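You operate a simulated robot arm through the tools that you are given. There is no shell and no other tool. Be economical: measure what you need, move in short steps, check, and stop when the job is done.

Carry out the task below with a simulated robot arm. There is one attempt and no reset: what you move stays moved.

TASK
Put the green vase on the island top away on the top of the end table by the sofa.

The check looks at the end state, three seconds after you hand in, the way a careful person would. Anything else that was tipped, shoved, dropped, spilled or broken makes it a failure.

THE ROBOT
A 7-joint arm with a two-finger parallel gripper on a trunk, on a base that drives. Base frame: it is fixed to the floor where the robot stands at the start and does not move with it; the origin is under the middle of the robot, x ahead of it, y to its left, z up. Readings come in m, rad, newtons and seconds.
With the tool pointing down near the work surface it reaches from about 0.34 to 0.76 m from the robot's upright axis, wherever it stands. Its first joint turns from -2.007 to 2.007 rad. Places, roughly: top of the end table by the sofa [-4.2, 0.7, 0.5]. Payload 3.91 kg.
Tool frame: the origin (TCP) lies between the finger pads and is the grasp point; the fingertips stand 0.03 m ahead of it; z points along the fingers, y is the line along which they close. The gripper opens to 0.11 m. The fingers are 0.02 m wide and 0.01 m thick; the gripper's body (0.048 by 0.112 m) begins 0.055 m behind the TCP.
Orientation is that of the tool frame in the base frame, as [roll, pitch, yaw] about the fixed x, y, z axes, in that order (R = Rz(yaw) Ry(pitch) Rx(roll)). With the fingers straight down and closing along the base's y, the tool's x points along the base's -x, its y along +y and its z along -z.

THE INTERFACE
- The arm moves only by the tool play_rows. Its argument "series" is a list of rows, each a list of 2 entries, a list of its own where there are three numbers: the shift along the tool's x, y, z in units of 100 mm (1.0 is 100 mm), then the turn, a rotation vector about the tool's x, y, z in units of 180 degrees (1.0 is 180 degrees). In form: [[[x, y, z], [rx, ry, rz]], ...]. A call has 1 to 8 rows; each row is the pose to reach, as a shift and turn from the pose commanded when the call began, along the tool's axes at that moment. "gripper" is the gripper command, from -1 (shut) to 1 (fully open), values between in proportion, set as the call begins (left out, the last holds). A call with a number of a shift or a turn outside -1 to 1 is refused whole. A row lasts 0.2 s, in which the tool goes at most 0.05 m and 0.15 rad; a call with a longer step from one row to the next is refused whole, and so is a gripper value outside its range. Where a pose cannot be reached the arm comes as near as it can. A force on the tool above 40 N (or 10 N above the force at the start of the call, whichever is more), or a blocked arm, ends the call early, and 0.2 s more pass. The fingers move at their own pace (about 0.108 m/s each) and stop on an object; they squeeze with about 21 N. The grip force told is the motor's: it shows also when the fingers shut on nothing. Time passes only in rows, and 0.2 s behind the last, so rows that repeat a pose let the fingers close. The reply holds the time, the measured pose of the TCP, the force on the tool along the base axes, the opening and the grip force, in the units named above and with some noise.
- Cameras (640 x 400 px; columns grow to the right, rows downward): "scene" is now at [0.0168, 0.1421, 1.522]; the picture's right is [-0.19, -0.98, 0.00], its down [-0.71, 0.14, -0.69] and it looks along [0.68, -0.13, -0.72] (base axes); focal length 290 px, centre (320, 200). "wrist" rides on the gripper at [0.072, 0.017, -0.103] in the tool frame; the picture's right is [-0.23, 0.97, 0.00], its down [-0.76, -0.18, -0.62] and it looks along [-0.61, -0.14, 0.78] (tool axes); focal length 222 px, centre (320, 200). There is no depth. A picture from a camera that has moved, and an enlarged one, comes with that camera's place and axes in the base frame and with its lens. The place of the scene camera against the robot may be out by one fixed shift of up to 0.025 m in any direction.
- capture(camera): a new picture of that camera. The clock stands still meanwhile.
- move_column(by): slides the trunk up (or, below 0, down) by that many m; the arm and the scene camera ride with it, the base frame stays. It gives what a move gives, with no picture.
- steer(legs): drives the robot by 1 to 6 legs, each [ahead, turn to the left] in m and rad, along the robot's own axes; the way and the turn of a leg run together, so that a leg with both is an arc; at most 1.5 m and 3.142 rad a leg. The arm and the cameras ride along, it lands a little off, and it stops where it bumps. It gives what a move gives.
- pan_tilt(pan, tilt): turns the head with the scene camera to pan (to the left, within 2.705 rad either way) and tilt (down, from -0.506 to 1.204), counted from straight ahead of the robot. It gives what a move gives.
- zoom(camera, box): a new picture of the part [left, top, right, bottom] of that camera's present view, enlarged. The clock stands still meanwhile.
- finish_job(): hands the job in; it is judged then, once.

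Go step by step. Nothing tells you exact positions but the pictures and the camera data: compare them with the known pose of the tool, close in by small moves and look again before you grip or let go. The budget is 120 turns and 78 pictures, counting those below and the enlarged ones. Unless the task says otherwise, let go and move clear before handing in, and close with one line.

The tools are called after ">>>" as name(argument=value, ...) on one line, values as JSON. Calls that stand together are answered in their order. play_rows: Moves the arm, as the interface text tells. Its arguments: {"type":"object","properties":{"series":{"type":"array","items":{"type":"array"}},"gripper":{"type":"number"}},"required":["series"]} The other tools are called the same way: move_column (by) slides the trunk up or down; steer (legs) drives the base; pan_tilt (pan, tilt) turns the head that bears the scene camera; capture (camera) takes a picture; zoom (camera, box) takes an enlarged picture of a part of a camera's view; finish_job () hands the job in.

At the start:

```text
time: 0.0
eef_pos: [0.5341, -0.0986, 1.0593]
tcp_rot: [3.141, 0.001, 3.141]
wrist_force: [0.5, 0.1, 0.3]
finger_gap: 0.1099
gripper_force: 0.1
trunk travel left (down, up): [-0.65, 0.34]
robot x, y, heading: [0.0031, -0.0017, 0.001]
head pan, tilt: [-0.194, 0.81]
```

scene: 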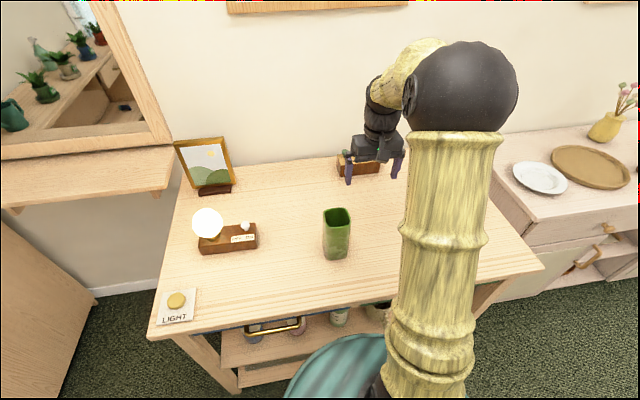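
wrist: 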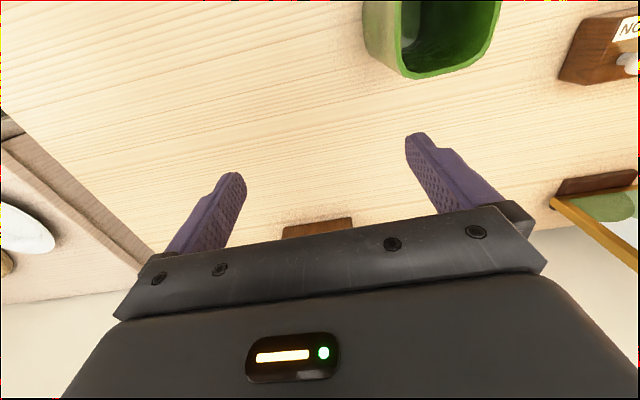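

The green vase stands on the surface ahead, at roughly (0.48, 0.01). I'll look closer at it and then pan to see the room behind.

>>> zoom(camera="scene", box=[240, 150, 440, 275])

>>> zoom(camera="wrist", box=[320, 0, 640, 200])

>>> pan_tilt(pan=2.6, tilt=0.35)

>>> capture(camera="scene")

```text
3.20 times, centred on (340, 212) of scene
camera zoom: at [0.0168, 0.1421, 1.522], right [-0.19, -0.98, 0.0], down [-0.71, 0.14, -0.69], along [0.68, -0.13, -0.72], focal length 928 px, centre (256, 160)
```

zoom: 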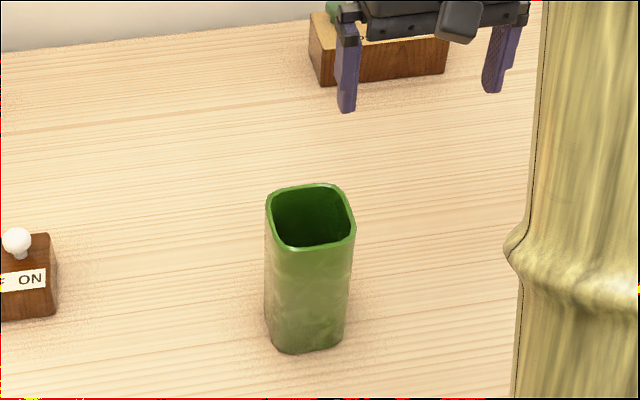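

```text
2.00 times, centred on (480, 100) of wrist
camera zoom: at [0.4617, -0.0801, 1.1625], right [0.23, 0.97, 0.0], down [0.76, -0.18, 0.62], along [0.61, -0.14, -0.78], focal length 444 px, centre (0, 400)
```

zoom: 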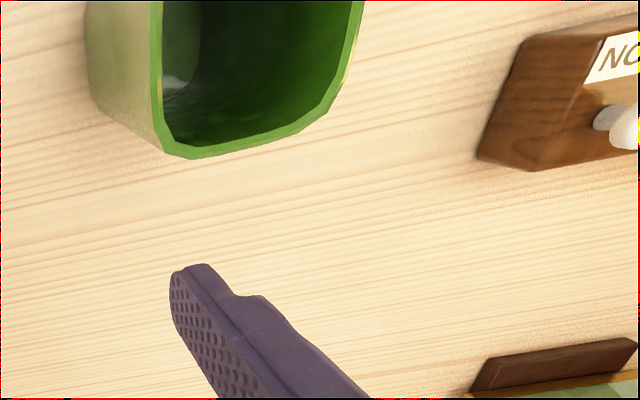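

```text
time: 2.5
eef_pos: [0.5336, -0.0977, 1.0585]
tcp_rot: [3.14, -0.001, -3.141]
wrist_force: [0.4, 0.3, 0.2]
finger_gap: 0.11
gripper_force: 0.1
trunk travel left (down, up): [-0.65, 0.34]
robot x, y, heading: [0.0001, -0.0038, 0.0]
head pan, tilt: [2.601, 0.351]
```

```text
73 pictures are left
camera scene: at [-0.1416, 0.2056, 1.5625], right [0.52, 0.86, 0.0], down [0.29, -0.18, -0.94], along [-0.8, 0.48, -0.34], focal length 290 px, centre (320, 200)
```

scene: 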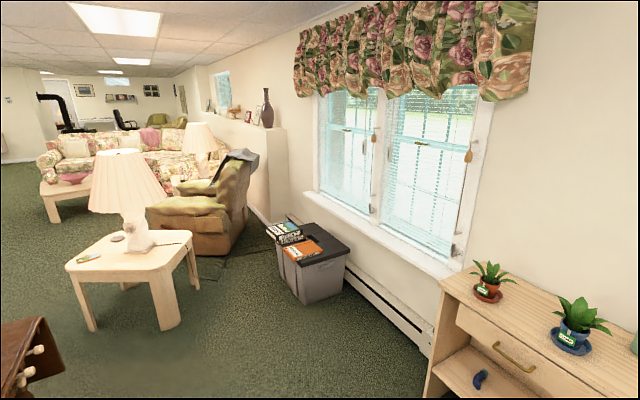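

An end table with a lamp between the armchair and floral sofa (about pixel 190,180) matches the given place. I'll look at the other directions to be sure of the vase and route.

>>> zoom(camera="scene", box=[20, 100, 280, 262])

>>> pan_tilt(pan=1.3, tilt=0.6)

>>> capture(camera="scene")

>>> pan_tilt(pan=-2.6, tilt=0.5)

>>> capture(camera="scene")

>>> pan_tilt(pan=-1.2, tilt=0.6)

>>> capture(camera="scene")

```text
2.46 times, centred on (150, 181) of scene
camera zoom: at [-0.1416, 0.2056, 1.5625], right [0.52, 0.86, 0.0], down [0.29, -0.18, -0.94], along [-0.8, 0.48, -0.34], focal length 714 px, centre (738, 247)
```

zoom: 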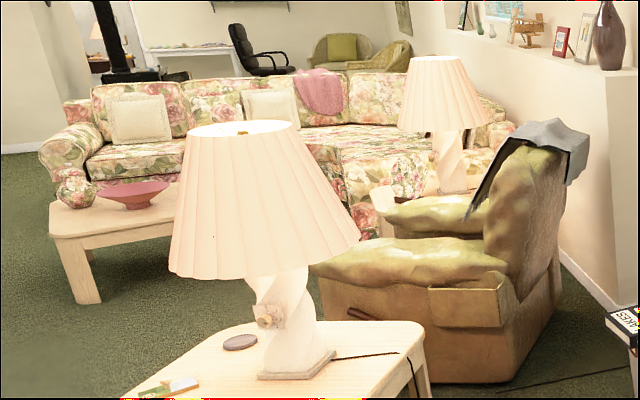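

```text
time: 3.9
eef_pos: [0.5343, -0.0974, 1.0594]
tcp_rot: [-3.14, 0.001, 3.141]
wrist_force: [0.0, -0.3, -0.7]
finger_gap: 0.1102
gripper_force: 0.1
trunk travel left (down, up): [-0.65, 0.34]
robot x, y, heading: [-0.0011, 0.0003, 0.001]
head pan, tilt: [1.3, 0.6]
```

```text
71 pictures are left
camera scene: at [-0.0383, 0.2428, 1.5397], right [0.96, -0.27, 0.0], down [-0.15, -0.54, -0.83], along [0.22, 0.8, -0.56], focal length 290 px, centre (320, 200)
```

scene: 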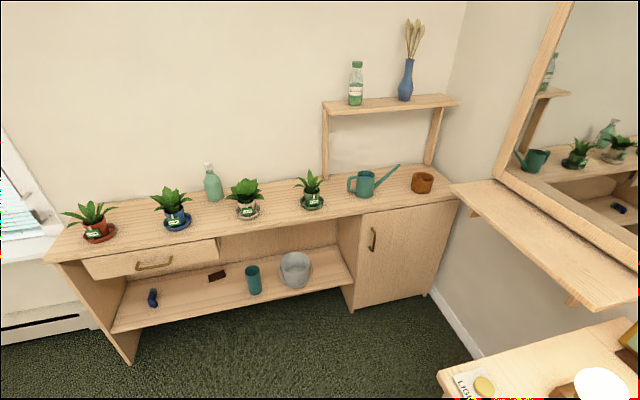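

```text
time: 7.1
eef_pos: [0.5349, -0.0976, 1.0585]
tcp_rot: [3.141, -0.001, -3.142]
wrist_force: [-0.1, -0.8, 0.5]
finger_gap: 0.1103
gripper_force: 0.0
trunk travel left (down, up): [-0.65, 0.34]
robot x, y, heading: [-0.0023, 0.0008, 0.001]
head pan, tilt: [-2.601, 0.499]
```

```text
70 pictures are left
camera scene: at [-0.1398, 0.1107, 1.5488], right [-0.52, 0.86, 0.0], down [0.41, 0.25, -0.88], along [-0.75, -0.45, -0.48], focal length 290 px, centre (320, 200)
```

scene: 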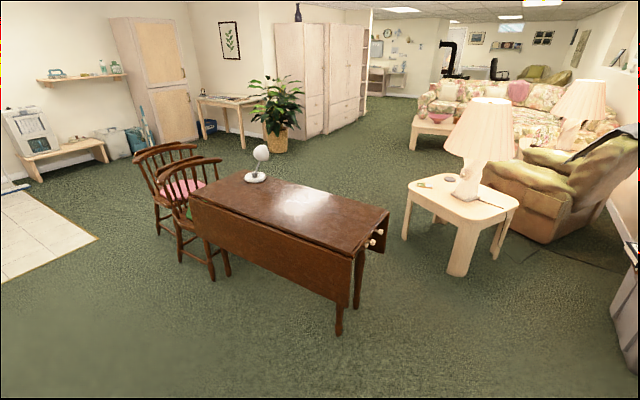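

```text
time: 8.7
eef_pos: [0.5346, -0.0981, 1.0587]
tcp_rot: [3.141, 0.001, 3.142]
wrist_force: [0.4, -0.2, -0.3]
finger_gap: 0.1102
gripper_force: 0.1
trunk travel left (down, up): [-0.65, 0.34]
robot x, y, heading: [0.0008, -0.0027, 0.004]
head pan, tilt: [-1.201, 0.6]
```

```text
69 pictures are left
camera scene: at [-0.0299, 0.0752, 1.5397], right [-0.93, -0.36, 0.0], down [-0.2, 0.53, -0.83], along [0.3, -0.77, -0.56], focal length 290 px, centre (320, 200)
```

scene: 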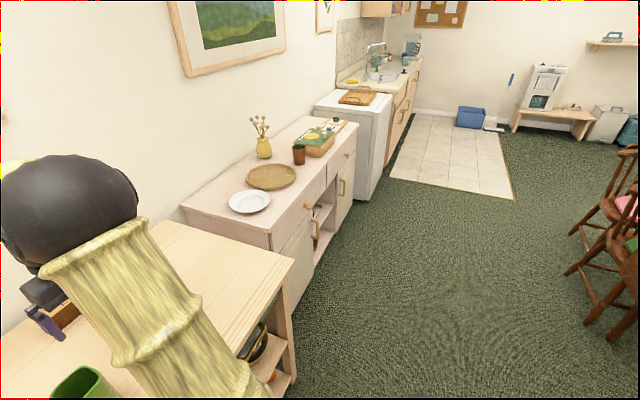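

Only one green vase is on the table ahead: about 0.07 m square, 0.16 m tall, roughly aligned to the base axes, near (0.47, 0.008). I'll back the tool and line up in y to see it with the wrist camera.

>>> play_rows(series=[[[0.25, 0.25, -0.1], [0, 0, 0]], [[0.5, 0.5, -0.2], [0, 0, 0]], [[0.75, 0.75, -0.3], [0, 0, 0]], [[1.0, 1.0, -0.4], [0, 0, 0]], [[1.0, 1.0, -0.4], [0, 0, 0]]], gripper=1)

>>> capture(camera="wrist")

>>> pan_tilt(pan=-0.1, tilt=0.9)

>>> capture(camera="scene")

```text
time: 9.9
eef_pos: [0.4368, 0.0005, 1.0976]
tcp_rot: [3.14, 0.0, -3.141]
wrist_force: [0.6, -1.1, 0.2]
finger_gap: 0.1099
gripper_force: 0.0
trunk travel left (down, up): [-0.65, 0.34]
robot x, y, heading: [0.0002, 0.0017, 0.0]
head pan, tilt: [-1.201, 0.6]
```

```text
68 pictures are left
camera wrist: at [0.3642, 0.0188, 1.2025], right [0.23, 0.97, 0.0], down [0.76, -0.18, 0.62], along [0.61, -0.14, -0.78], focal length 222 px, centre (320, 200)
```

wrist: 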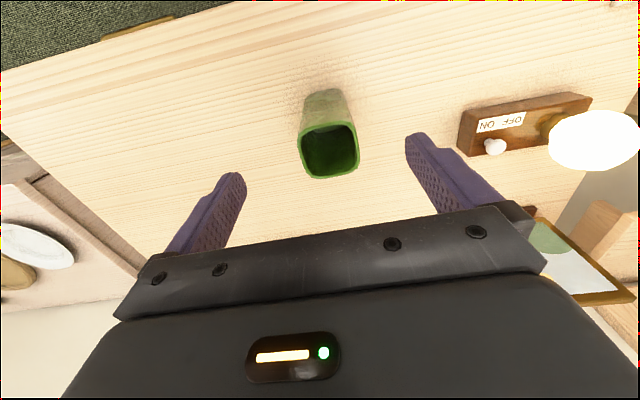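

```text
time: 11.2
eef_pos: [0.4366, 0.0018, 1.0989]
tcp_rot: [-3.141, -0.001, 3.141]
wrist_force: [0.5, -0.1, 0.6]
finger_gap: 0.1099
gripper_force: 0.1
trunk travel left (down, up): [-0.65, 0.34]
robot x, y, heading: [-0.0016, 0.0008, -0.003]
head pan, tilt: [-0.099, 0.901]
```

```text
67 pictures are left
camera scene: at [0.0133, 0.1501, 1.515], right [-0.1, -0.99, 0.0], down [-0.78, 0.08, -0.62], along [0.62, -0.06, -0.78], focal length 290 px, centre (320, 200)
```

scene: 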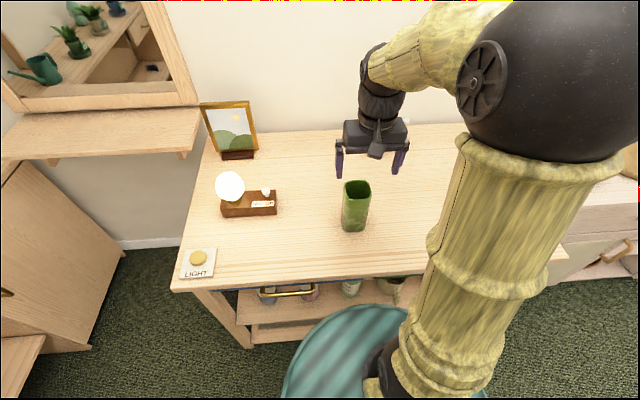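

Rim centre works out near (0.480, 0.004), top at about z 0.97. I'll move above it and go to just over the rim, then check.

>>> play_rows(series=[[[-0.22, 0.02, 0], [0, 0, 0]], [[-0.43, 0.03, 0], [0, 0, 0]], [[-0.43, 0.03, 0.4], [0, 0, 0]], [[-0.43, 0.03, 0.75], [0, 0, 0]], [[-0.43, 0.03, 0.75], [0, 0, 0]]])

>>> capture(camera="wrist")

>>> zoom(camera="scene", box=[260, 110, 460, 235])

```text
time: 12.4
eef_pos: [0.4775, 0.0059, 1.0223]
tcp_rot: [3.14, -0.001, 3.141]
wrist_force: [-0.1, -0.9, 0.6]
finger_gap: 0.1098
gripper_force: 0.1
trunk travel left (down, up): [-0.65, 0.34]
robot x, y, heading: [0.002, -0.0003, -0.001]
head pan, tilt: [-0.099, 0.901]
```

```text
66 pictures are left
camera wrist: at [0.4043, 0.0237, 1.1261], right [0.23, 0.97, 0.0], down [0.76, -0.18, 0.62], along [0.61, -0.14, -0.78], focal length 222 px, centre (320, 200)
```

wrist: 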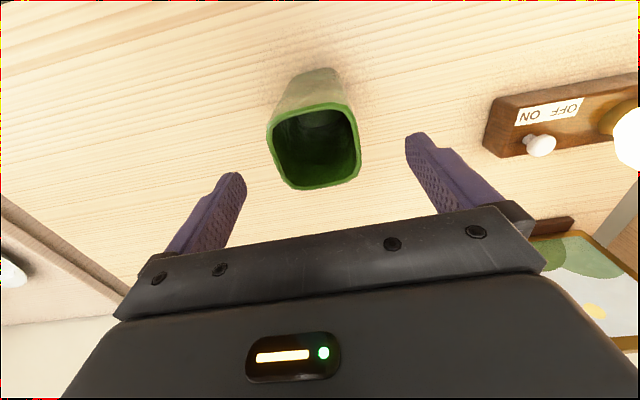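

```text
3.20 times, centred on (360, 172) of scene
camera zoom: at [0.0131, 0.1502, 1.515], right [-0.1, -1.0, 0.0], down [-0.78, 0.08, -0.62], along [0.62, -0.06, -0.78], focal length 928 px, centre (192, 288)
```

zoom: 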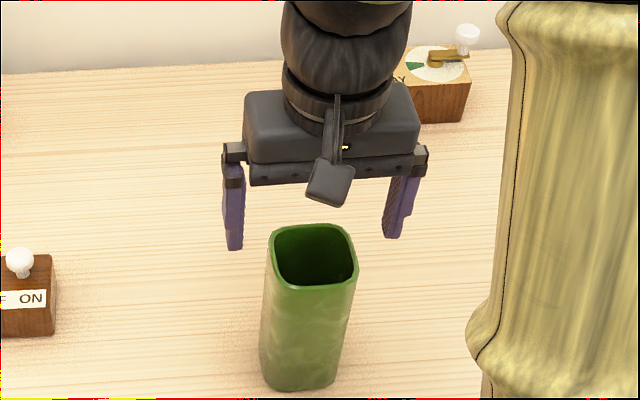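

Fingers straddle the rim well (centre ~(0.480, 0.007)). Descending 0.085 m.

>>> play_rows(series=[[[-0.02, 0.01, 0.25], [0, 0, 0]], [[-0.02, 0.01, 0.5], [0, 0, 0]], [[-0.02, 0.01, 0.7], [0, 0, 0]], [[-0.02, 0.01, 0.88], [0, 0, 0]], [[-0.02, 0.01, 0.88], [0, 0, 0]]])

>>> zoom(camera="scene", box=[260, 110, 460, 235])

>>> capture(camera="wrist")

```text
time: 13.6
eef_pos: [0.4803, 0.0062, 0.935]
tcp_rot: [3.141, -0.001, -3.141]
wrist_force: [-0.4, -0.3, -0.8]
finger_gap: 0.1103
gripper_force: 0.0
trunk travel left (down, up): [-0.65, 0.34]
robot x, y, heading: [-0.0023, 0.0034, -0.003]
head pan, tilt: [-0.099, 0.901]
```

```text
3.20 times, centred on (360, 172) of scene
camera zoom: at [0.0133, 0.1502, 1.5149], right [-0.1, -1.0, 0.0], down [-0.78, 0.08, -0.62], along [0.62, -0.06, -0.78], focal length 928 px, centre (192, 288)
```

zoom: 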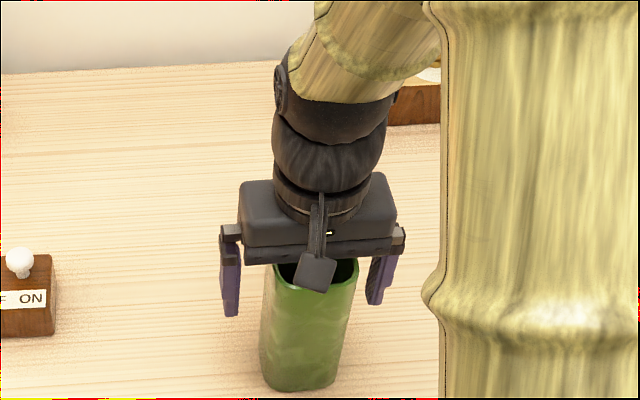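

```text
63 pictures are left
camera wrist: at [0.4067, 0.0233, 1.039], right [0.23, 0.97, 0.0], down [0.76, -0.18, 0.62], along [0.61, -0.14, -0.78], focal length 222 px, centre (320, 200)
```

wrist: 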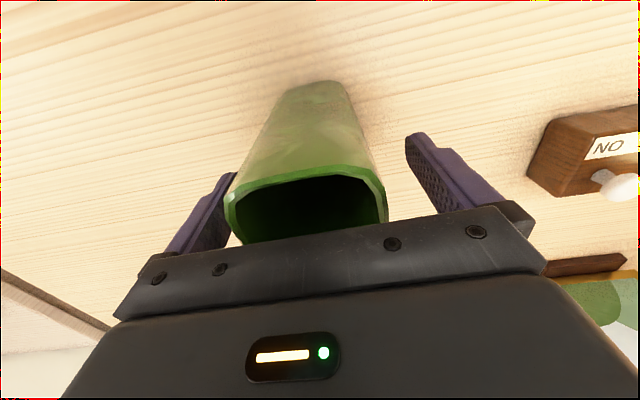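

The vase lies centred between the fingers; closing the grip.

>>> play_rows(series=[[[0, 0, 0], [0, 0, 0]], [[0, 0, 0], [0, 0, 0]], [[0, 0, 0], [0, 0, 0]], [[0, 0, 0], [0, 0, 0]]], gripper=-1)

>>> capture(camera="wrist")

```text
time: 14.6
eef_pos: [0.4791, 0.0054, 0.9344]
tcp_rot: [3.141, -0.002, -3.141]
wrist_force: [1.3, -1.4, 1.4]
finger_gap: 0.0675
gripper_force: 21.1
trunk travel left (down, up): [-0.65, 0.34]
robot x, y, heading: [0.0019, -0.0011, -0.0]
head pan, tilt: [-0.099, 0.901]
```

```text
62 pictures are left
camera wrist: at [0.4067, 0.0231, 1.0392], right [0.23, 0.97, 0.0], down [0.76, -0.18, 0.62], along [0.61, -0.14, -0.78], focal length 222 px, centre (320, 200)
```

wrist: 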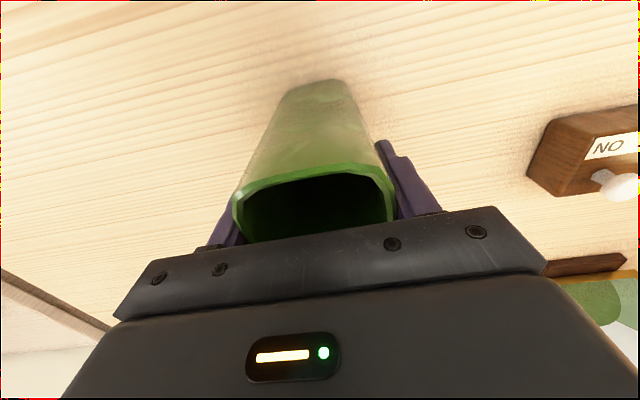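

Gripped at 0.0675 m with 21 N. Lift straight up by 0.1 m.

>>> play_rows(series=[[[0, 0, -0.1], [0, 0, 0]], [[0, 0, -0.25], [0, 0, 0]], [[0, 0, -0.5], [0, 0, 0]], [[0, 0, -0.75], [0, 0, 0]], [[0, 0, -1.0], [0, 0, 0]], [[0, 0, -1.0], [0, 0, 0]]])

>>> capture(camera="scene")

```text
time: 16.0
eef_pos: [0.4783, 0.0076, 1.0355]
tcp_rot: [-3.141, 0.0, 3.14]
wrist_force: [-0.2, -0.2, -1.8]
finger_gap: 0.0676
gripper_force: 20.9
trunk travel left (down, up): [-0.65, 0.34]
robot x, y, heading: [0.0008, 0.0009, -0.0]
head pan, tilt: [-0.099, 0.901]
```

```text
61 pictures are left
camera scene: at [0.0136, 0.1502, 1.5149], right [-0.1, -1.0, 0.0], down [-0.78, 0.08, -0.62], along [0.62, -0.06, -0.78], focal length 290 px, centre (320, 200)
```

scene: 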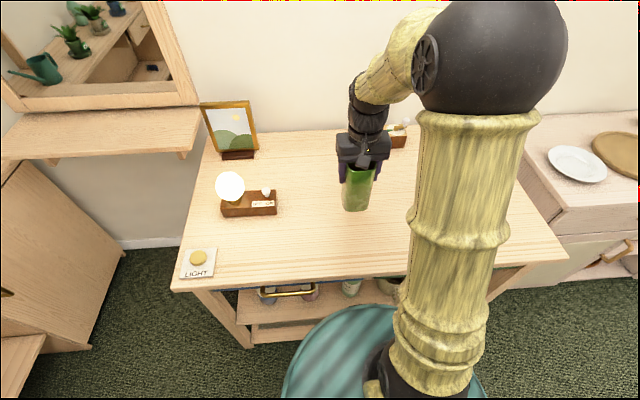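

The vase is held. I'll tuck it nearer, back off from the table, and turn to face the sofa side.

>>> play_rows(series=[[[0.2, 0, -0.1], [0, 0, 0]], [[0.4, 0, -0.2], [0, 0, 0]], [[0.6, 0, -0.3], [0, 0, 0]], [[0.8, 0, -0.4], [0, 0, 0]], [[0.8, 0, -0.4], [0, 0, 0]]])

>>> steer(legs=[[-0.6, 0.0], [0.0, 1.57], [0.0, 1.4]])

>>> pan_tilt(pan=0.3, tilt=0.45)

>>> capture(camera="scene")

```text
time: 17.2
eef_pos: [0.3979, 0.0062, 1.0748]
tcp_rot: [3.141, -0.002, 3.141]
wrist_force: [0.9, 0.4, -1.9]
finger_gap: 0.0677
gripper_force: 21.0
trunk travel left (down, up): [-0.65, 0.34]
robot x, y, heading: [-0.0005, -0.0014, 0.002]
head pan, tilt: [-0.099, 0.901]
```

```text
time: 27.9
eef_pos: [-0.9877, 0.0525, 1.0762]
tcp_rot: [-3.14, -0.001, -0.15]
wrist_force: [0.1, 0.4, -2.6]
finger_gap: 0.0678
gripper_force: 20.8
trunk travel left (down, up): [-0.65, 0.34]
robot x, y, heading: [-0.5889, -0.001, 2.993]
head pan, tilt: [-0.099, 0.901]
```

```text
time: 28.8
eef_pos: [-0.9872, 0.053, 1.0752]
tcp_rot: [-3.141, -0.002, -0.149]
wrist_force: [0.1, 0.1, -3.7]
finger_gap: 0.0678
gripper_force: 20.8
trunk travel left (down, up): [-0.65, 0.34]
robot x, y, heading: [-0.5957, 0.0016, 2.992]
head pan, tilt: [0.3, 0.45]
```

```text
60 pictures are left
camera scene: at [-0.6495, -0.1693, 1.5532], right [-0.15, 0.99, 0.0], down [0.43, 0.07, -0.9], along [-0.89, -0.14, -0.44], focal length 290 px, centre (320, 200)
```

scene: 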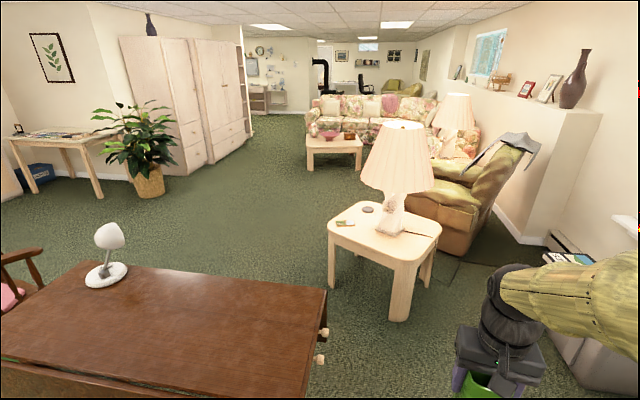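

The passage between the drop-leaf table and the nearer end table looks about 0.63 m wide; I need the base size. Look down at it.

>>> pan_tilt(pan=0.6, tilt=1.2)

>>> capture(camera="scene")

```text
time: 29.9
eef_pos: [-0.9876, 0.0535, 1.0761]
tcp_rot: [3.14, 0.0, -0.149]
wrist_force: [-0.8, -0.4, -3.5]
finger_gap: 0.0675
gripper_force: 20.6
trunk travel left (down, up): [-0.65, 0.34]
robot x, y, heading: [-0.5919, 0.0029, 2.992]
head pan, tilt: [0.6, 1.201]
```

```text
59 pictures are left
camera scene: at [-0.6089, -0.1799, 1.4952], right [-0.44, 0.9, 0.0], down [0.84, 0.41, -0.36], along [-0.33, -0.16, -0.93], focal length 290 px, centre (320, 200)
```

scene: 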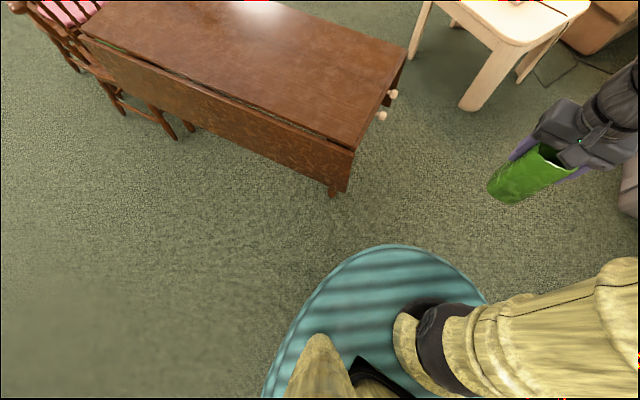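

The green disc is the high torso plate (radius about 0.21), so the gap is passable. Driving to a spot ahead of the gap and turning to face through it.

>>> steer(legs=[[0.0, -0.132], [0.99, 0.0], [0.0, 1.29]])

>>> pan_tilt(pan=0.0, tilt=0.8)

>>> capture(camera="scene")

```text
time: 38.8
eef_pos: [-1.7438, -0.0658, 1.0759]
tcp_rot: [3.141, -0.002, 1.019]
wrist_force: [-0.4, 0.6, -2.5]
finger_gap: 0.0681
gripper_force: 21.2
trunk travel left (down, up): [-0.65, 0.34]
robot x, y, heading: [-1.5392, 0.2769, -2.123]
head pan, tilt: [0.6, 1.201]
```

```text
time: 39.8
eef_pos: [-1.7437, -0.066, 1.0762]
tcp_rot: [-3.141, 0.0, 1.02]
wrist_force: [0.2, -0.5, -2.6]
finger_gap: 0.068
gripper_force: 20.7
trunk travel left (down, up): [-0.65, 0.34]
robot x, y, heading: [-1.5416, 0.2806, -2.123]
head pan, tilt: [0.0, 0.799]
```

```text
58 pictures are left
camera scene: at [-1.4238, 0.1843, 1.5228], right [-0.85, 0.52, 0.0], down [0.37, 0.61, -0.7], along [-0.36, -0.59, -0.72], focal length 290 px, centre (320, 200)
```

scene: 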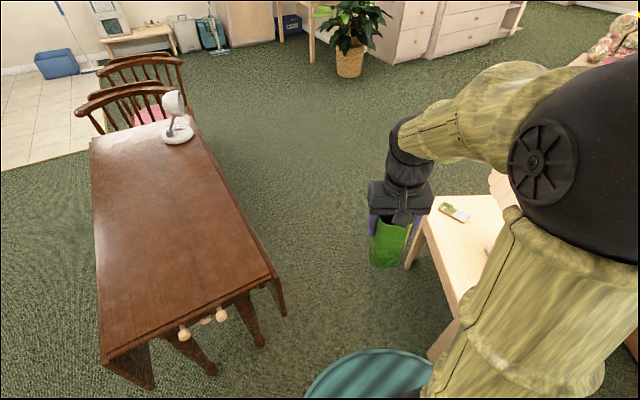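

Path lines up with about 0.29 m clearance on each side. Drive through.

>>> steer(legs=[[0.6, 0.0], [0.65, 0.0], [0.0, -0.6]])

>>> pan_tilt(pan=-0.4, tilt=0.4)

>>> capture(camera="scene")

```text
time: 48.2
eef_pos: [-2.5628, -0.956, 1.0753]
tcp_rot: [3.141, 0.002, 0.404]
wrist_force: [-0.2, -0.2, -2.2]
finger_gap: 0.0677
gripper_force: 21.5
trunk travel left (down, up): [-0.65, 0.34]
robot x, y, heading: [-2.2016, -0.792, -2.736]
head pan, tilt: [0.0, 0.799]
```

```text
time: 49.0
eef_pos: [-2.5619, -0.9559, 1.0756]
tcp_rot: [-3.141, 0.001, 0.406]
wrist_force: [-0.4, -0.1, -1.9]
finger_gap: 0.0679
gripper_force: 21.2
trunk travel left (down, up): [-0.65, 0.34]
robot x, y, heading: [-2.2006, -0.7933, -2.733]
head pan, tilt: [-0.4, 0.4]
```

```text
57 pictures are left
camera scene: at [-2.1787, -0.9061, 1.5579], right [-0.01, 1.0, 0.0], down [0.39, 0.0, -0.92], along [-0.92, -0.01, -0.39], focal length 290 px, centre (320, 200)
```

scene: 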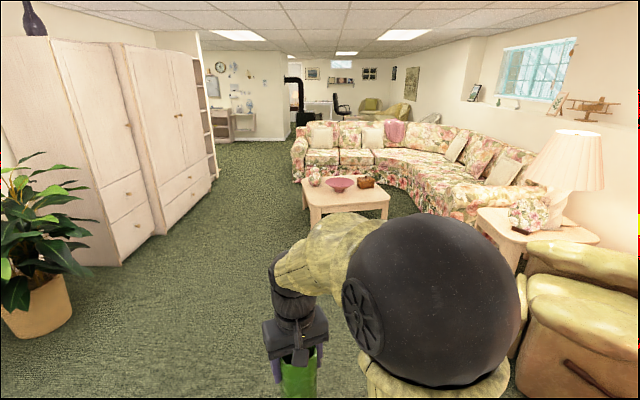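

The target end table is now visible with its front edge near y 0.43, x -3.9 to -4.45, and its front is open. Driving to about (-4.15, -0.25) and turning to face it.

>>> steer(legs=[[0.0, -0.68], [1.0, 0.0], [1.0, 0.0], [0.0, -1.27]])

>>> pan_tilt(pan=0.0, tilt=0.75)

>>> capture(camera="scene")

```text
time: 64.0
eef_pos: [-4.1892, 0.0956, 1.0766]
tcp_rot: [3.141, 0.002, -1.523]
wrist_force: [-0.2, 0.6, -2.4]
finger_gap: 0.0678
gripper_force: 21.1
trunk travel left (down, up): [-0.65, 0.34]
robot x, y, heading: [-4.165, -0.3018, 1.619]
head pan, tilt: [-0.4, 0.4]
```

```text
time: 64.9
eef_pos: [-4.1891, 0.0951, 1.0751]
tcp_rot: [3.14, 0.001, -1.524]
wrist_force: [0.7, 0.4, -2.7]
finger_gap: 0.0678
gripper_force: 20.6
trunk travel left (down, up): [-0.65, 0.34]
robot x, y, heading: [-4.1607, -0.3011, 1.623]
head pan, tilt: [0.0, 0.75]
```

```text
56 pictures are left
camera scene: at [-4.3194, -0.2807, 1.5269], right [1.0, 0.05, 0.0], down [0.03, -0.68, -0.73], along [-0.03, 0.73, -0.68], focal length 290 px, centre (320, 200)
```

scene: 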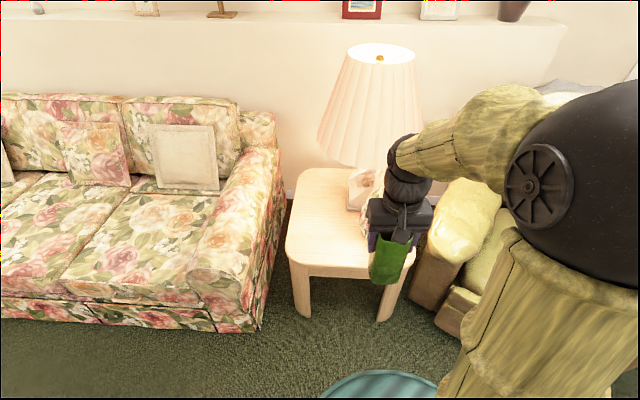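

Clear table area front-left of the lamp; I'll set the vase near (-4.34, 0.56), away from the lampshade. Drive forward 0.3 m and turn slightly left.

>>> steer(legs=[[0.3, 0.0], [0.0, 0.23]])

>>> capture(camera="scene")

>>> capture(camera="wrist")

```text
time: 67.8
eef_pos: [-4.2918, 0.378, 1.075]
tcp_rot: [-3.141, 0.0, -1.295]
wrist_force: [-0.6, -0.2, -2.6]
finger_gap: 0.0676
gripper_force: 21.4
trunk travel left (down, up): [-0.65, 0.34]
robot x, y, heading: [-4.1783, -0.0019, 1.851]
head pan, tilt: [0.0, 0.75]
```

```text
55 pictures are left
camera scene: at [-4.3333, -0.0183, 1.5268], right [0.96, 0.27, 0.0], down [0.19, -0.66, -0.73], along [-0.2, 0.7, -0.68], focal length 290 px, centre (320, 200)
```

scene: 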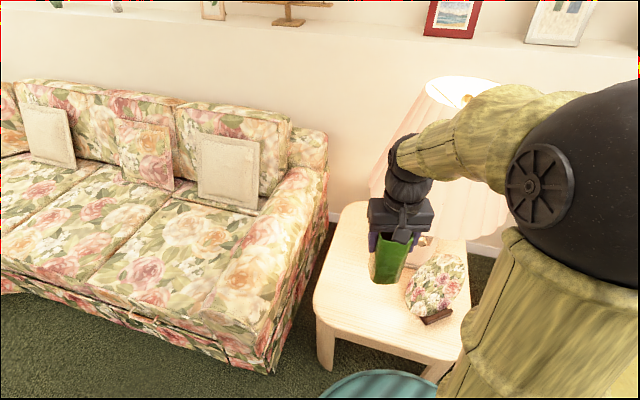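

```text
54 pictures are left
camera wrist: at [-4.2893, 0.304, 1.1798], right [-1.0, -0.05, 0.0], down [-0.04, 0.78, 0.62], along [-0.03, 0.62, -0.78], focal length 222 px, centre (320, 200)
```

wrist: 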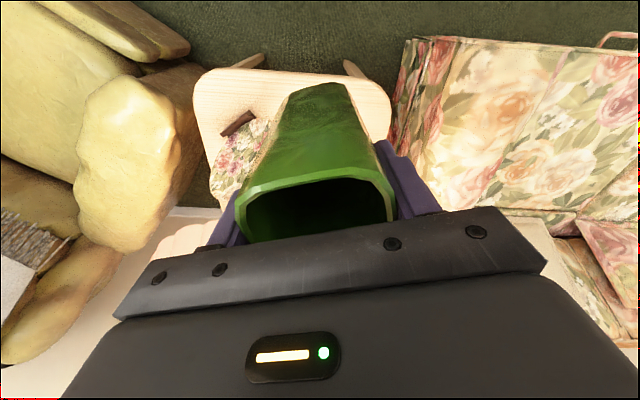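

A floral piece on a stand sits at the table's front right (about x -4.19 to -3.98), so the left front at (-4.37, 0.56) is best. I'll extend there at height in two moves.

>>> play_rows(series=[[[-0.25, 0.04, 0], [0, 0, 0]], [[-0.5, 0.08, 0], [0, 0, 0]], [[-0.75, 0.12, 0], [0, 0, 0]], [[-0.95, 0.14, 0], [0, 0, 0]]])

>>> play_rows(series=[[[-0.25, 0.03, 0], [0, 0, 0]], [[-0.5, 0.06, 0], [0, 0, 0]], [[-0.75, 0.09, 0], [0, 0, 0]], [[-0.95, 0.12, 0], [0, 0, 0]], [[-0.95, 0.12, 0], [0, 0, 0]]])

>>> capture(camera="scene")

>>> capture(camera="wrist")

```text
time: 68.8
eef_pos: [-4.3315, 0.4652, 1.0741]
tcp_rot: [3.141, -0.002, -1.295]
wrist_force: [0.7, 0.1, -2.6]
finger_gap: 0.0676
gripper_force: 20.9
trunk travel left (down, up): [-0.65, 0.34]
robot x, y, heading: [-4.1746, -0.0021, 1.846]
head pan, tilt: [0.0, 0.75]
```

```text
time: 70.0
eef_pos: [-4.3673, 0.5517, 1.0765]
tcp_rot: [3.14, 0.0, -1.297]
wrist_force: [0.1, 0.1, -2.4]
finger_gap: 0.0678
gripper_force: 21.2
trunk travel left (down, up): [-0.65, 0.34]
robot x, y, heading: [-4.18, -0.0061, 1.845]
head pan, tilt: [0.0, 0.75]
```

```text
53 pictures are left
camera scene: at [-4.3331, -0.0182, 1.5269], right [0.96, 0.27, 0.0], down [0.19, -0.66, -0.73], along [-0.2, 0.7, -0.68], focal length 290 px, centre (320, 200)
```

scene: 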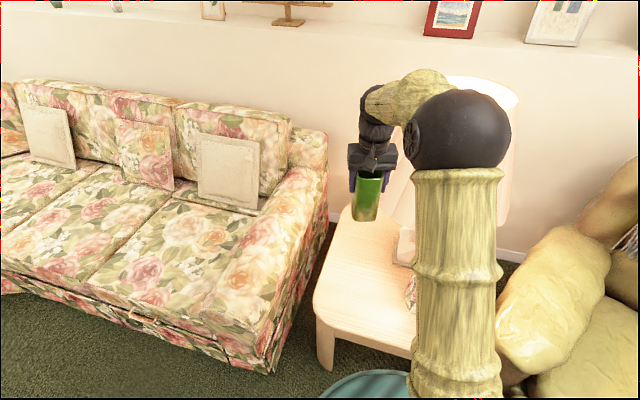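

```text
52 pictures are left
camera wrist: at [-4.3654, 0.4785, 1.1797], right [-1.0, -0.05, 0.0], down [-0.04, 0.78, 0.62], along [-0.03, 0.62, -0.78], focal length 222 px, centre (320, 200)
```

wrist: 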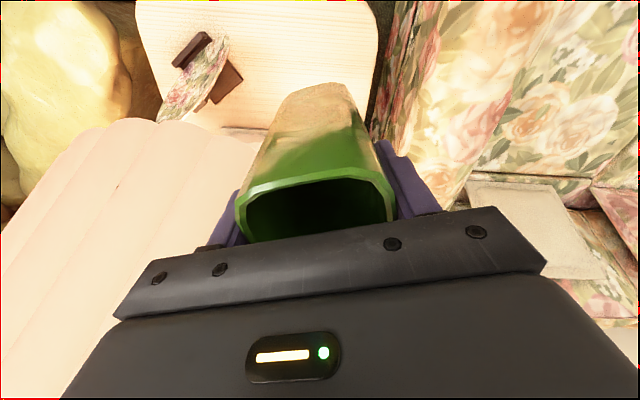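

The vase hangs over the clear left-front of the table. Before lowering I need the elbow's place relative to the lampshade; a second view from another head angle will triangulate it.

>>> pan_tilt(pan=-0.9, tilt=0.6)

>>> capture(camera="scene")

>>> pan_tilt(pan=0.6, tilt=0.6)

>>> capture(camera="scene")

```text
time: 71.2
eef_pos: [-4.3686, 0.5524, 1.0757]
tcp_rot: [-3.141, -0.003, -1.295]
wrist_force: [-0.7, -0.1, -3.1]
finger_gap: 0.0676
gripper_force: 20.6
trunk travel left (down, up): [-0.65, 0.34]
robot x, y, heading: [-4.1779, -0.0059, 1.846]
head pan, tilt: [-0.901, 0.6]
```

```text
51 pictures are left
camera scene: at [-4.259, -0.0259, 1.5397], right [0.81, -0.58, 0.0], down [-0.33, -0.46, -0.82], along [0.48, 0.67, -0.57], focal length 290 px, centre (320, 200)
```

scene: 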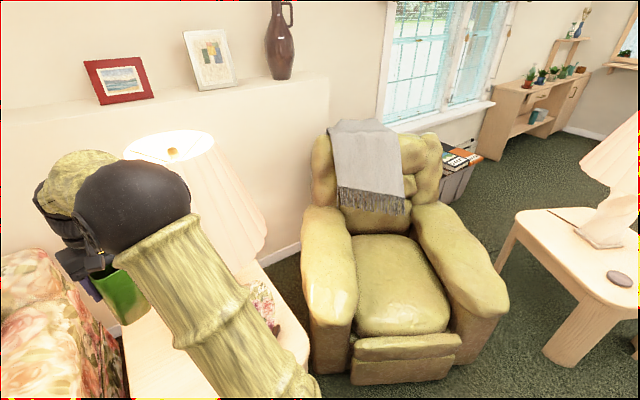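

```text
time: 72.8
eef_pos: [-4.3685, 0.553, 1.075]
tcp_rot: [3.141, 0.0, -1.295]
wrist_force: [-0.4, -0.3, -1.9]
finger_gap: 0.0681
gripper_force: 21.6
trunk travel left (down, up): [-0.65, 0.34]
robot x, y, heading: [-4.1812, -0.0029, 1.848]
head pan, tilt: [0.6, 0.6]
```

```text
50 pictures are left
camera scene: at [-4.3785, -0.0411, 1.5397], right [0.64, 0.77, 0.0], down [0.43, -0.36, -0.82], along [-0.63, 0.53, -0.57], focal length 290 px, centre (320, 200)
```

scene: 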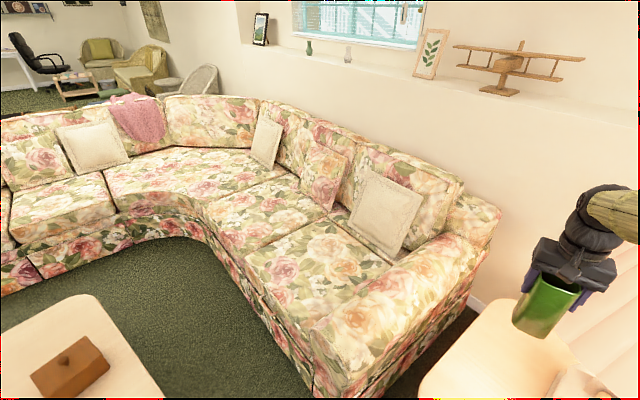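

The elbow is at about (-4.27, 0.25, 1.39), small and well clear of lamp and floral piece. Lowering the trunk by 0.38 m, then look.

>>> move_column(by=-0.38)

>>> pan_tilt(pan=0.1, tilt=0.6)

>>> capture(camera="scene")

>>> capture(camera="wrist")

```text
time: 76.4
eef_pos: [-4.3695, 0.5519, 0.6954]
tcp_rot: [-3.141, 0.0, -1.295]
wrist_force: [0.6, -0.6, -2.5]
finger_gap: 0.0679
gripper_force: 20.5
trunk travel left (down, up): [-0.27, 0.72]
robot x, y, heading: [-4.1802, -0.0004, 1.848]
head pan, tilt: [0.6, 0.6]
```

```text
time: 77.4
eef_pos: [-4.3689, 0.5511, 0.6957]
tcp_rot: [-3.14, 0.001, -1.297]
wrist_force: [-0.3, 0.0, -2.5]
finger_gap: 0.068
gripper_force: 21.1
trunk travel left (down, up): [-0.27, 0.72]
robot x, y, heading: [-4.1783, -0.0033, 1.849]
head pan, tilt: [0.099, 0.6]
```

```text
49 pictures are left
camera scene: at [-4.343, -0.0156, 1.1597], right [0.93, 0.37, 0.0], down [0.21, -0.53, -0.82], along [-0.3, 0.77, -0.57], focal length 290 px, centre (320, 200)
```

scene: 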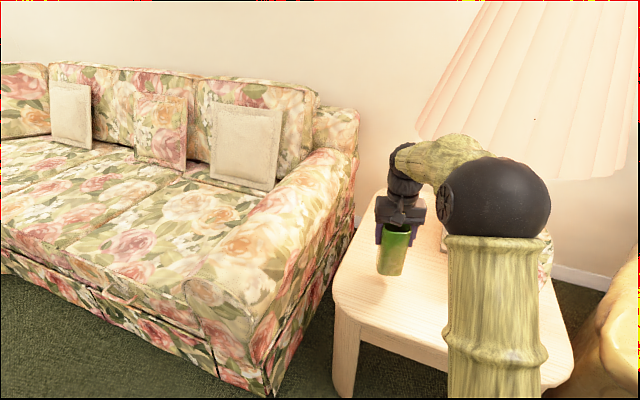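

```text
48 pictures are left
camera wrist: at [-4.3653, 0.4783, 0.7995], right [-1.0, -0.05, 0.0], down [-0.04, 0.78, 0.62], along [-0.03, 0.62, -0.78], focal length 222 px, centre (320, 200)
```

wrist: 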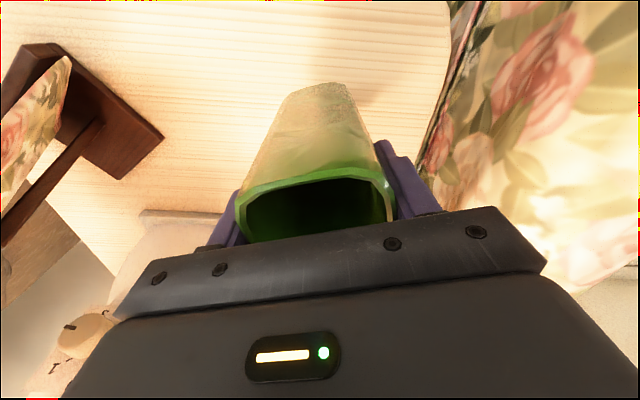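

The spot below is clear, vase bottom about 0.08 m above the top. Descending with the arm in small steps.

>>> play_rows(series=[[[0, 0, 0.2], [0, 0, 0]], [[0, 0, 0.35], [0, 0, 0]], [[0, 0, 0.5], [0, 0, 0]], [[0, 0, 0.6], [0, 0, 0]], [[0, 0, 0.6], [0, 0, 0]]])

>>> capture(camera="wrist")

>>> zoom(camera="scene", box=[320, 170, 480, 310])

```text
time: 78.6
eef_pos: [-4.3683, 0.5523, 0.6352]
tcp_rot: [3.141, 0.001, -1.297]
wrist_force: [-0.7, 0.2, -2.1]
finger_gap: 0.0678
gripper_force: 20.5
trunk travel left (down, up): [-0.27, 0.72]
robot x, y, heading: [-4.1805, -0.0026, 1.848]
head pan, tilt: [0.099, 0.6]
```

```text
47 pictures are left
camera wrist: at [-4.365, 0.4783, 0.7396], right [-1.0, -0.05, 0.0], down [-0.04, 0.78, 0.62], along [-0.03, 0.62, -0.78], focal length 222 px, centre (320, 200)
```

wrist: 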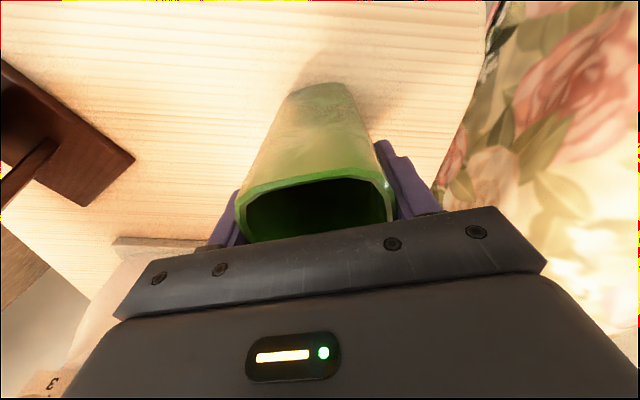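

```text
2.86 times, centred on (400, 240) of scene
camera zoom: at [-4.343, -0.0156, 1.1597], right [0.93, 0.37, 0.0], down [0.21, -0.53, -0.82], along [-0.3, 0.77, -0.57], focal length 829 px, centre (91, 86)
```

zoom: 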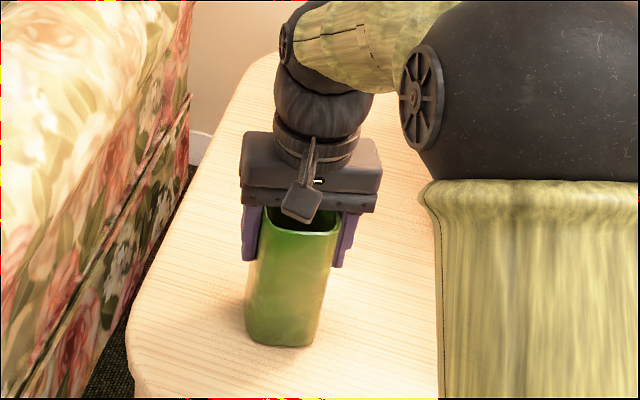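

Close to the top now. Finer steps, watching the force.

>>> play_rows(series=[[[0, 0, 0.04], [0, 0, 0]], [[0, 0, 0.08], [0, 0, 0]], [[0, 0, 0.12], [0, 0, 0]], [[0, 0, 0.12], [0, 0, 0]]])

>>> play_rows(series=[[[0, 0, 0.03], [0, 0, 0]], [[0, 0, 0.05], [0, 0, 0]], [[0, 0, 0.05], [0, 0, 0]]])

>>> zoom(camera="scene", box=[320, 170, 480, 310])

```text
time: 79.6
eef_pos: [-4.3678, 0.5527, 0.6255]
tcp_rot: [3.14, 0.002, -1.298]
wrist_force: [3.0, -0.3, 18.2]
finger_gap: 0.0679
gripper_force: 20.7
trunk travel left (down, up): [-0.27, 0.72]
robot x, y, heading: [-4.1756, -0.0028, 1.845]
head pan, tilt: [0.099, 0.6]
```

```text
time: 80.4
eef_pos: [-4.3691, 0.5524, 0.6192]
tcp_rot: [3.141, 0.001, -1.295]
wrist_force: [-1.6, 2.9, 16.7]
finger_gap: 0.0679
gripper_force: 20.5
trunk travel left (down, up): [-0.27, 0.72]
robot x, y, heading: [-4.1772, -0.0035, 1.85]
head pan, tilt: [0.099, 0.6]
```

```text
2.86 times, centred on (400, 240) of scene
camera zoom: at [-4.3426, -0.0169, 1.1598], right [0.93, 0.37, 0.0], down [0.21, -0.52, -0.83], along [-0.3, 0.77, -0.56], focal length 829 px, centre (91, 86)
```

zoom: 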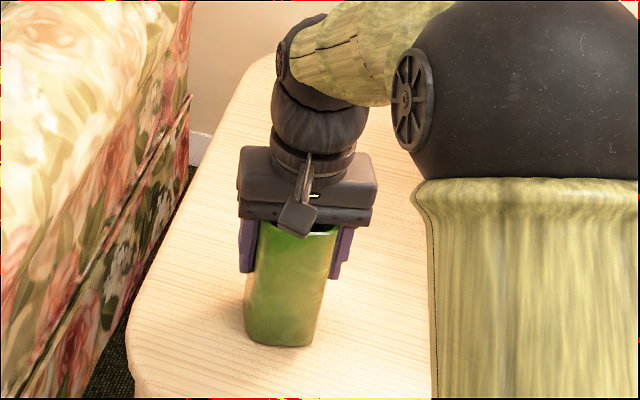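

The vase touches the table (about 19 N push) and stands upright. Opening the gripper.

>>> play_rows(series=[[[0, 0, -0.01], [0, 0, 0]], [[0, 0, -0.01], [0, 0, 0]], [[0, 0, -0.01], [0, 0, 0]], [[0, 0, -0.01], [0, 0, 0]]], gripper=1)

>>> zoom(camera="scene", box=[320, 170, 480, 310])

>>> capture(camera="wrist")

```text
time: 81.4
eef_pos: [-4.3675, 0.5529, 0.6203]
tcp_rot: [3.141, 0.0, -1.296]
wrist_force: [-0.5, -0.1, -0.7]
finger_gap: 0.1102
gripper_force: 0.1
trunk travel left (down, up): [-0.27, 0.72]
robot x, y, heading: [-4.1773, -0.0106, 1.845]
head pan, tilt: [0.099, 0.6]
```

```text
2.86 times, centred on (400, 240) of scene
camera zoom: at [-4.3429, -0.0158, 1.1597], right [0.93, 0.37, 0.0], down [0.21, -0.53, -0.82], along [-0.3, 0.77, -0.57], focal length 829 px, centre (91, 86)
```

zoom: 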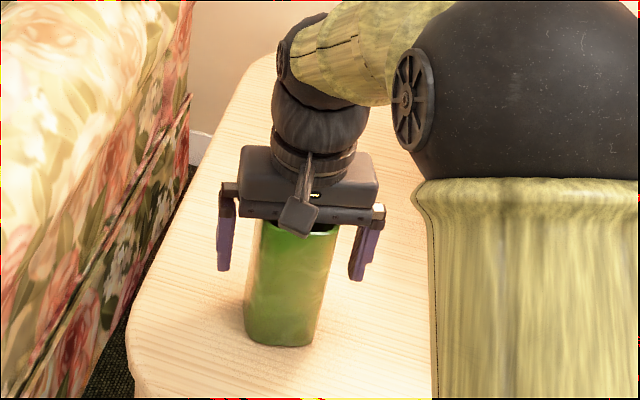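

```text
43 pictures are left
camera wrist: at [-4.3653, 0.4786, 0.7239], right [-1.0, -0.05, 0.0], down [-0.04, 0.78, 0.62], along [-0.03, 0.62, -0.78], focal length 222 px, centre (320, 200)
```

wrist: 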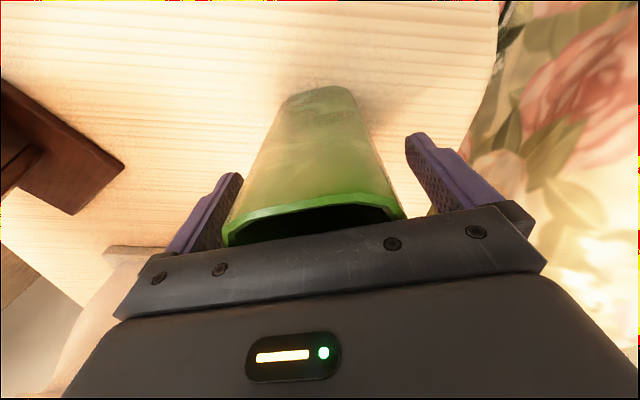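

Released and standing. Raise the arm straight up and the trunk too, then back away.

>>> play_rows(series=[[[0, 0, -0.2], [0, 0, 0]], [[0, 0, -0.5], [0, 0, 0]], [[0, 0, -0.8], [0, 0, 0]], [[0, 0, -1.0], [0, 0, 0]], [[0, 0, -1.0], [0, 0, 0]]])

>>> move_column(by=0.3)

>>> steer(legs=[[-0.25, 0.0]])

>>> capture(camera="scene")

```text
time: 82.6
eef_pos: [-4.3691, 0.5515, 0.7217]
tcp_rot: [3.141, -0.001, -1.296]
wrist_force: [0.5, 0.4, 0.7]
finger_gap: 0.1099
gripper_force: 0.1
trunk travel left (down, up): [-0.27, 0.72]
robot x, y, heading: [-4.1773, -0.0041, 1.844]
head pan, tilt: [0.099, 0.6]
```

```text
time: 85.6
eef_pos: [-4.368, 0.5518, 1.0216]
tcp_rot: [3.141, 0.0, -1.295]
wrist_force: [0.7, 0.5, 0.3]
finger_gap: 0.1101
gripper_force: 0.1
trunk travel left (down, up): [-0.57, 0.42]
robot x, y, heading: [-4.1776, 0.0003, 1.846]
head pan, tilt: [0.099, 0.6]
```

```text
time: 87.4
eef_pos: [-4.3004, 0.3147, 1.0213]
tcp_rot: [-3.141, -0.002, -1.296]
wrist_force: [0.2, 0.3, -0.1]
finger_gap: 0.1102
gripper_force: 0.1
trunk travel left (down, up): [-0.57, 0.42]
robot x, y, heading: [-4.1099, -0.2401, 1.84]
head pan, tilt: [0.099, 0.6]
```

```text
42 pictures are left
camera scene: at [-4.2758, -0.2527, 1.4597], right [0.93, 0.37, 0.0], down [0.21, -0.53, -0.83], along [-0.3, 0.77, -0.56], focal length 290 px, centre (320, 200)
```

scene: 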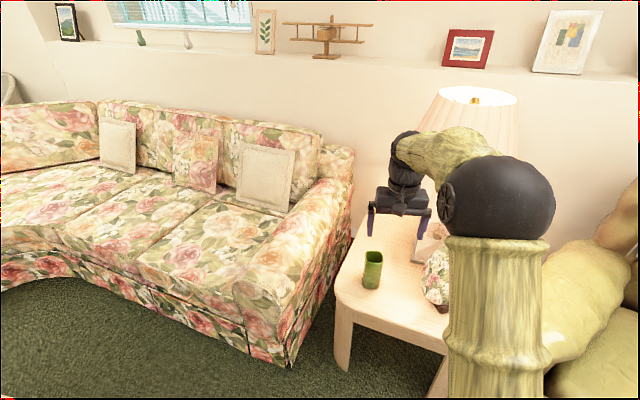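

The vase stands upright on the end table, with the lamp and floral piece undisturbed and the arm clear. Handing in.

>>> finish_job()

```text
The job is handed in.
```

The green vase is standing upright on the end table by the sofa, at the front left, and the job is handed in. I let go and backed the arm clear. I saw nothing else tipped or moved in the last picture.
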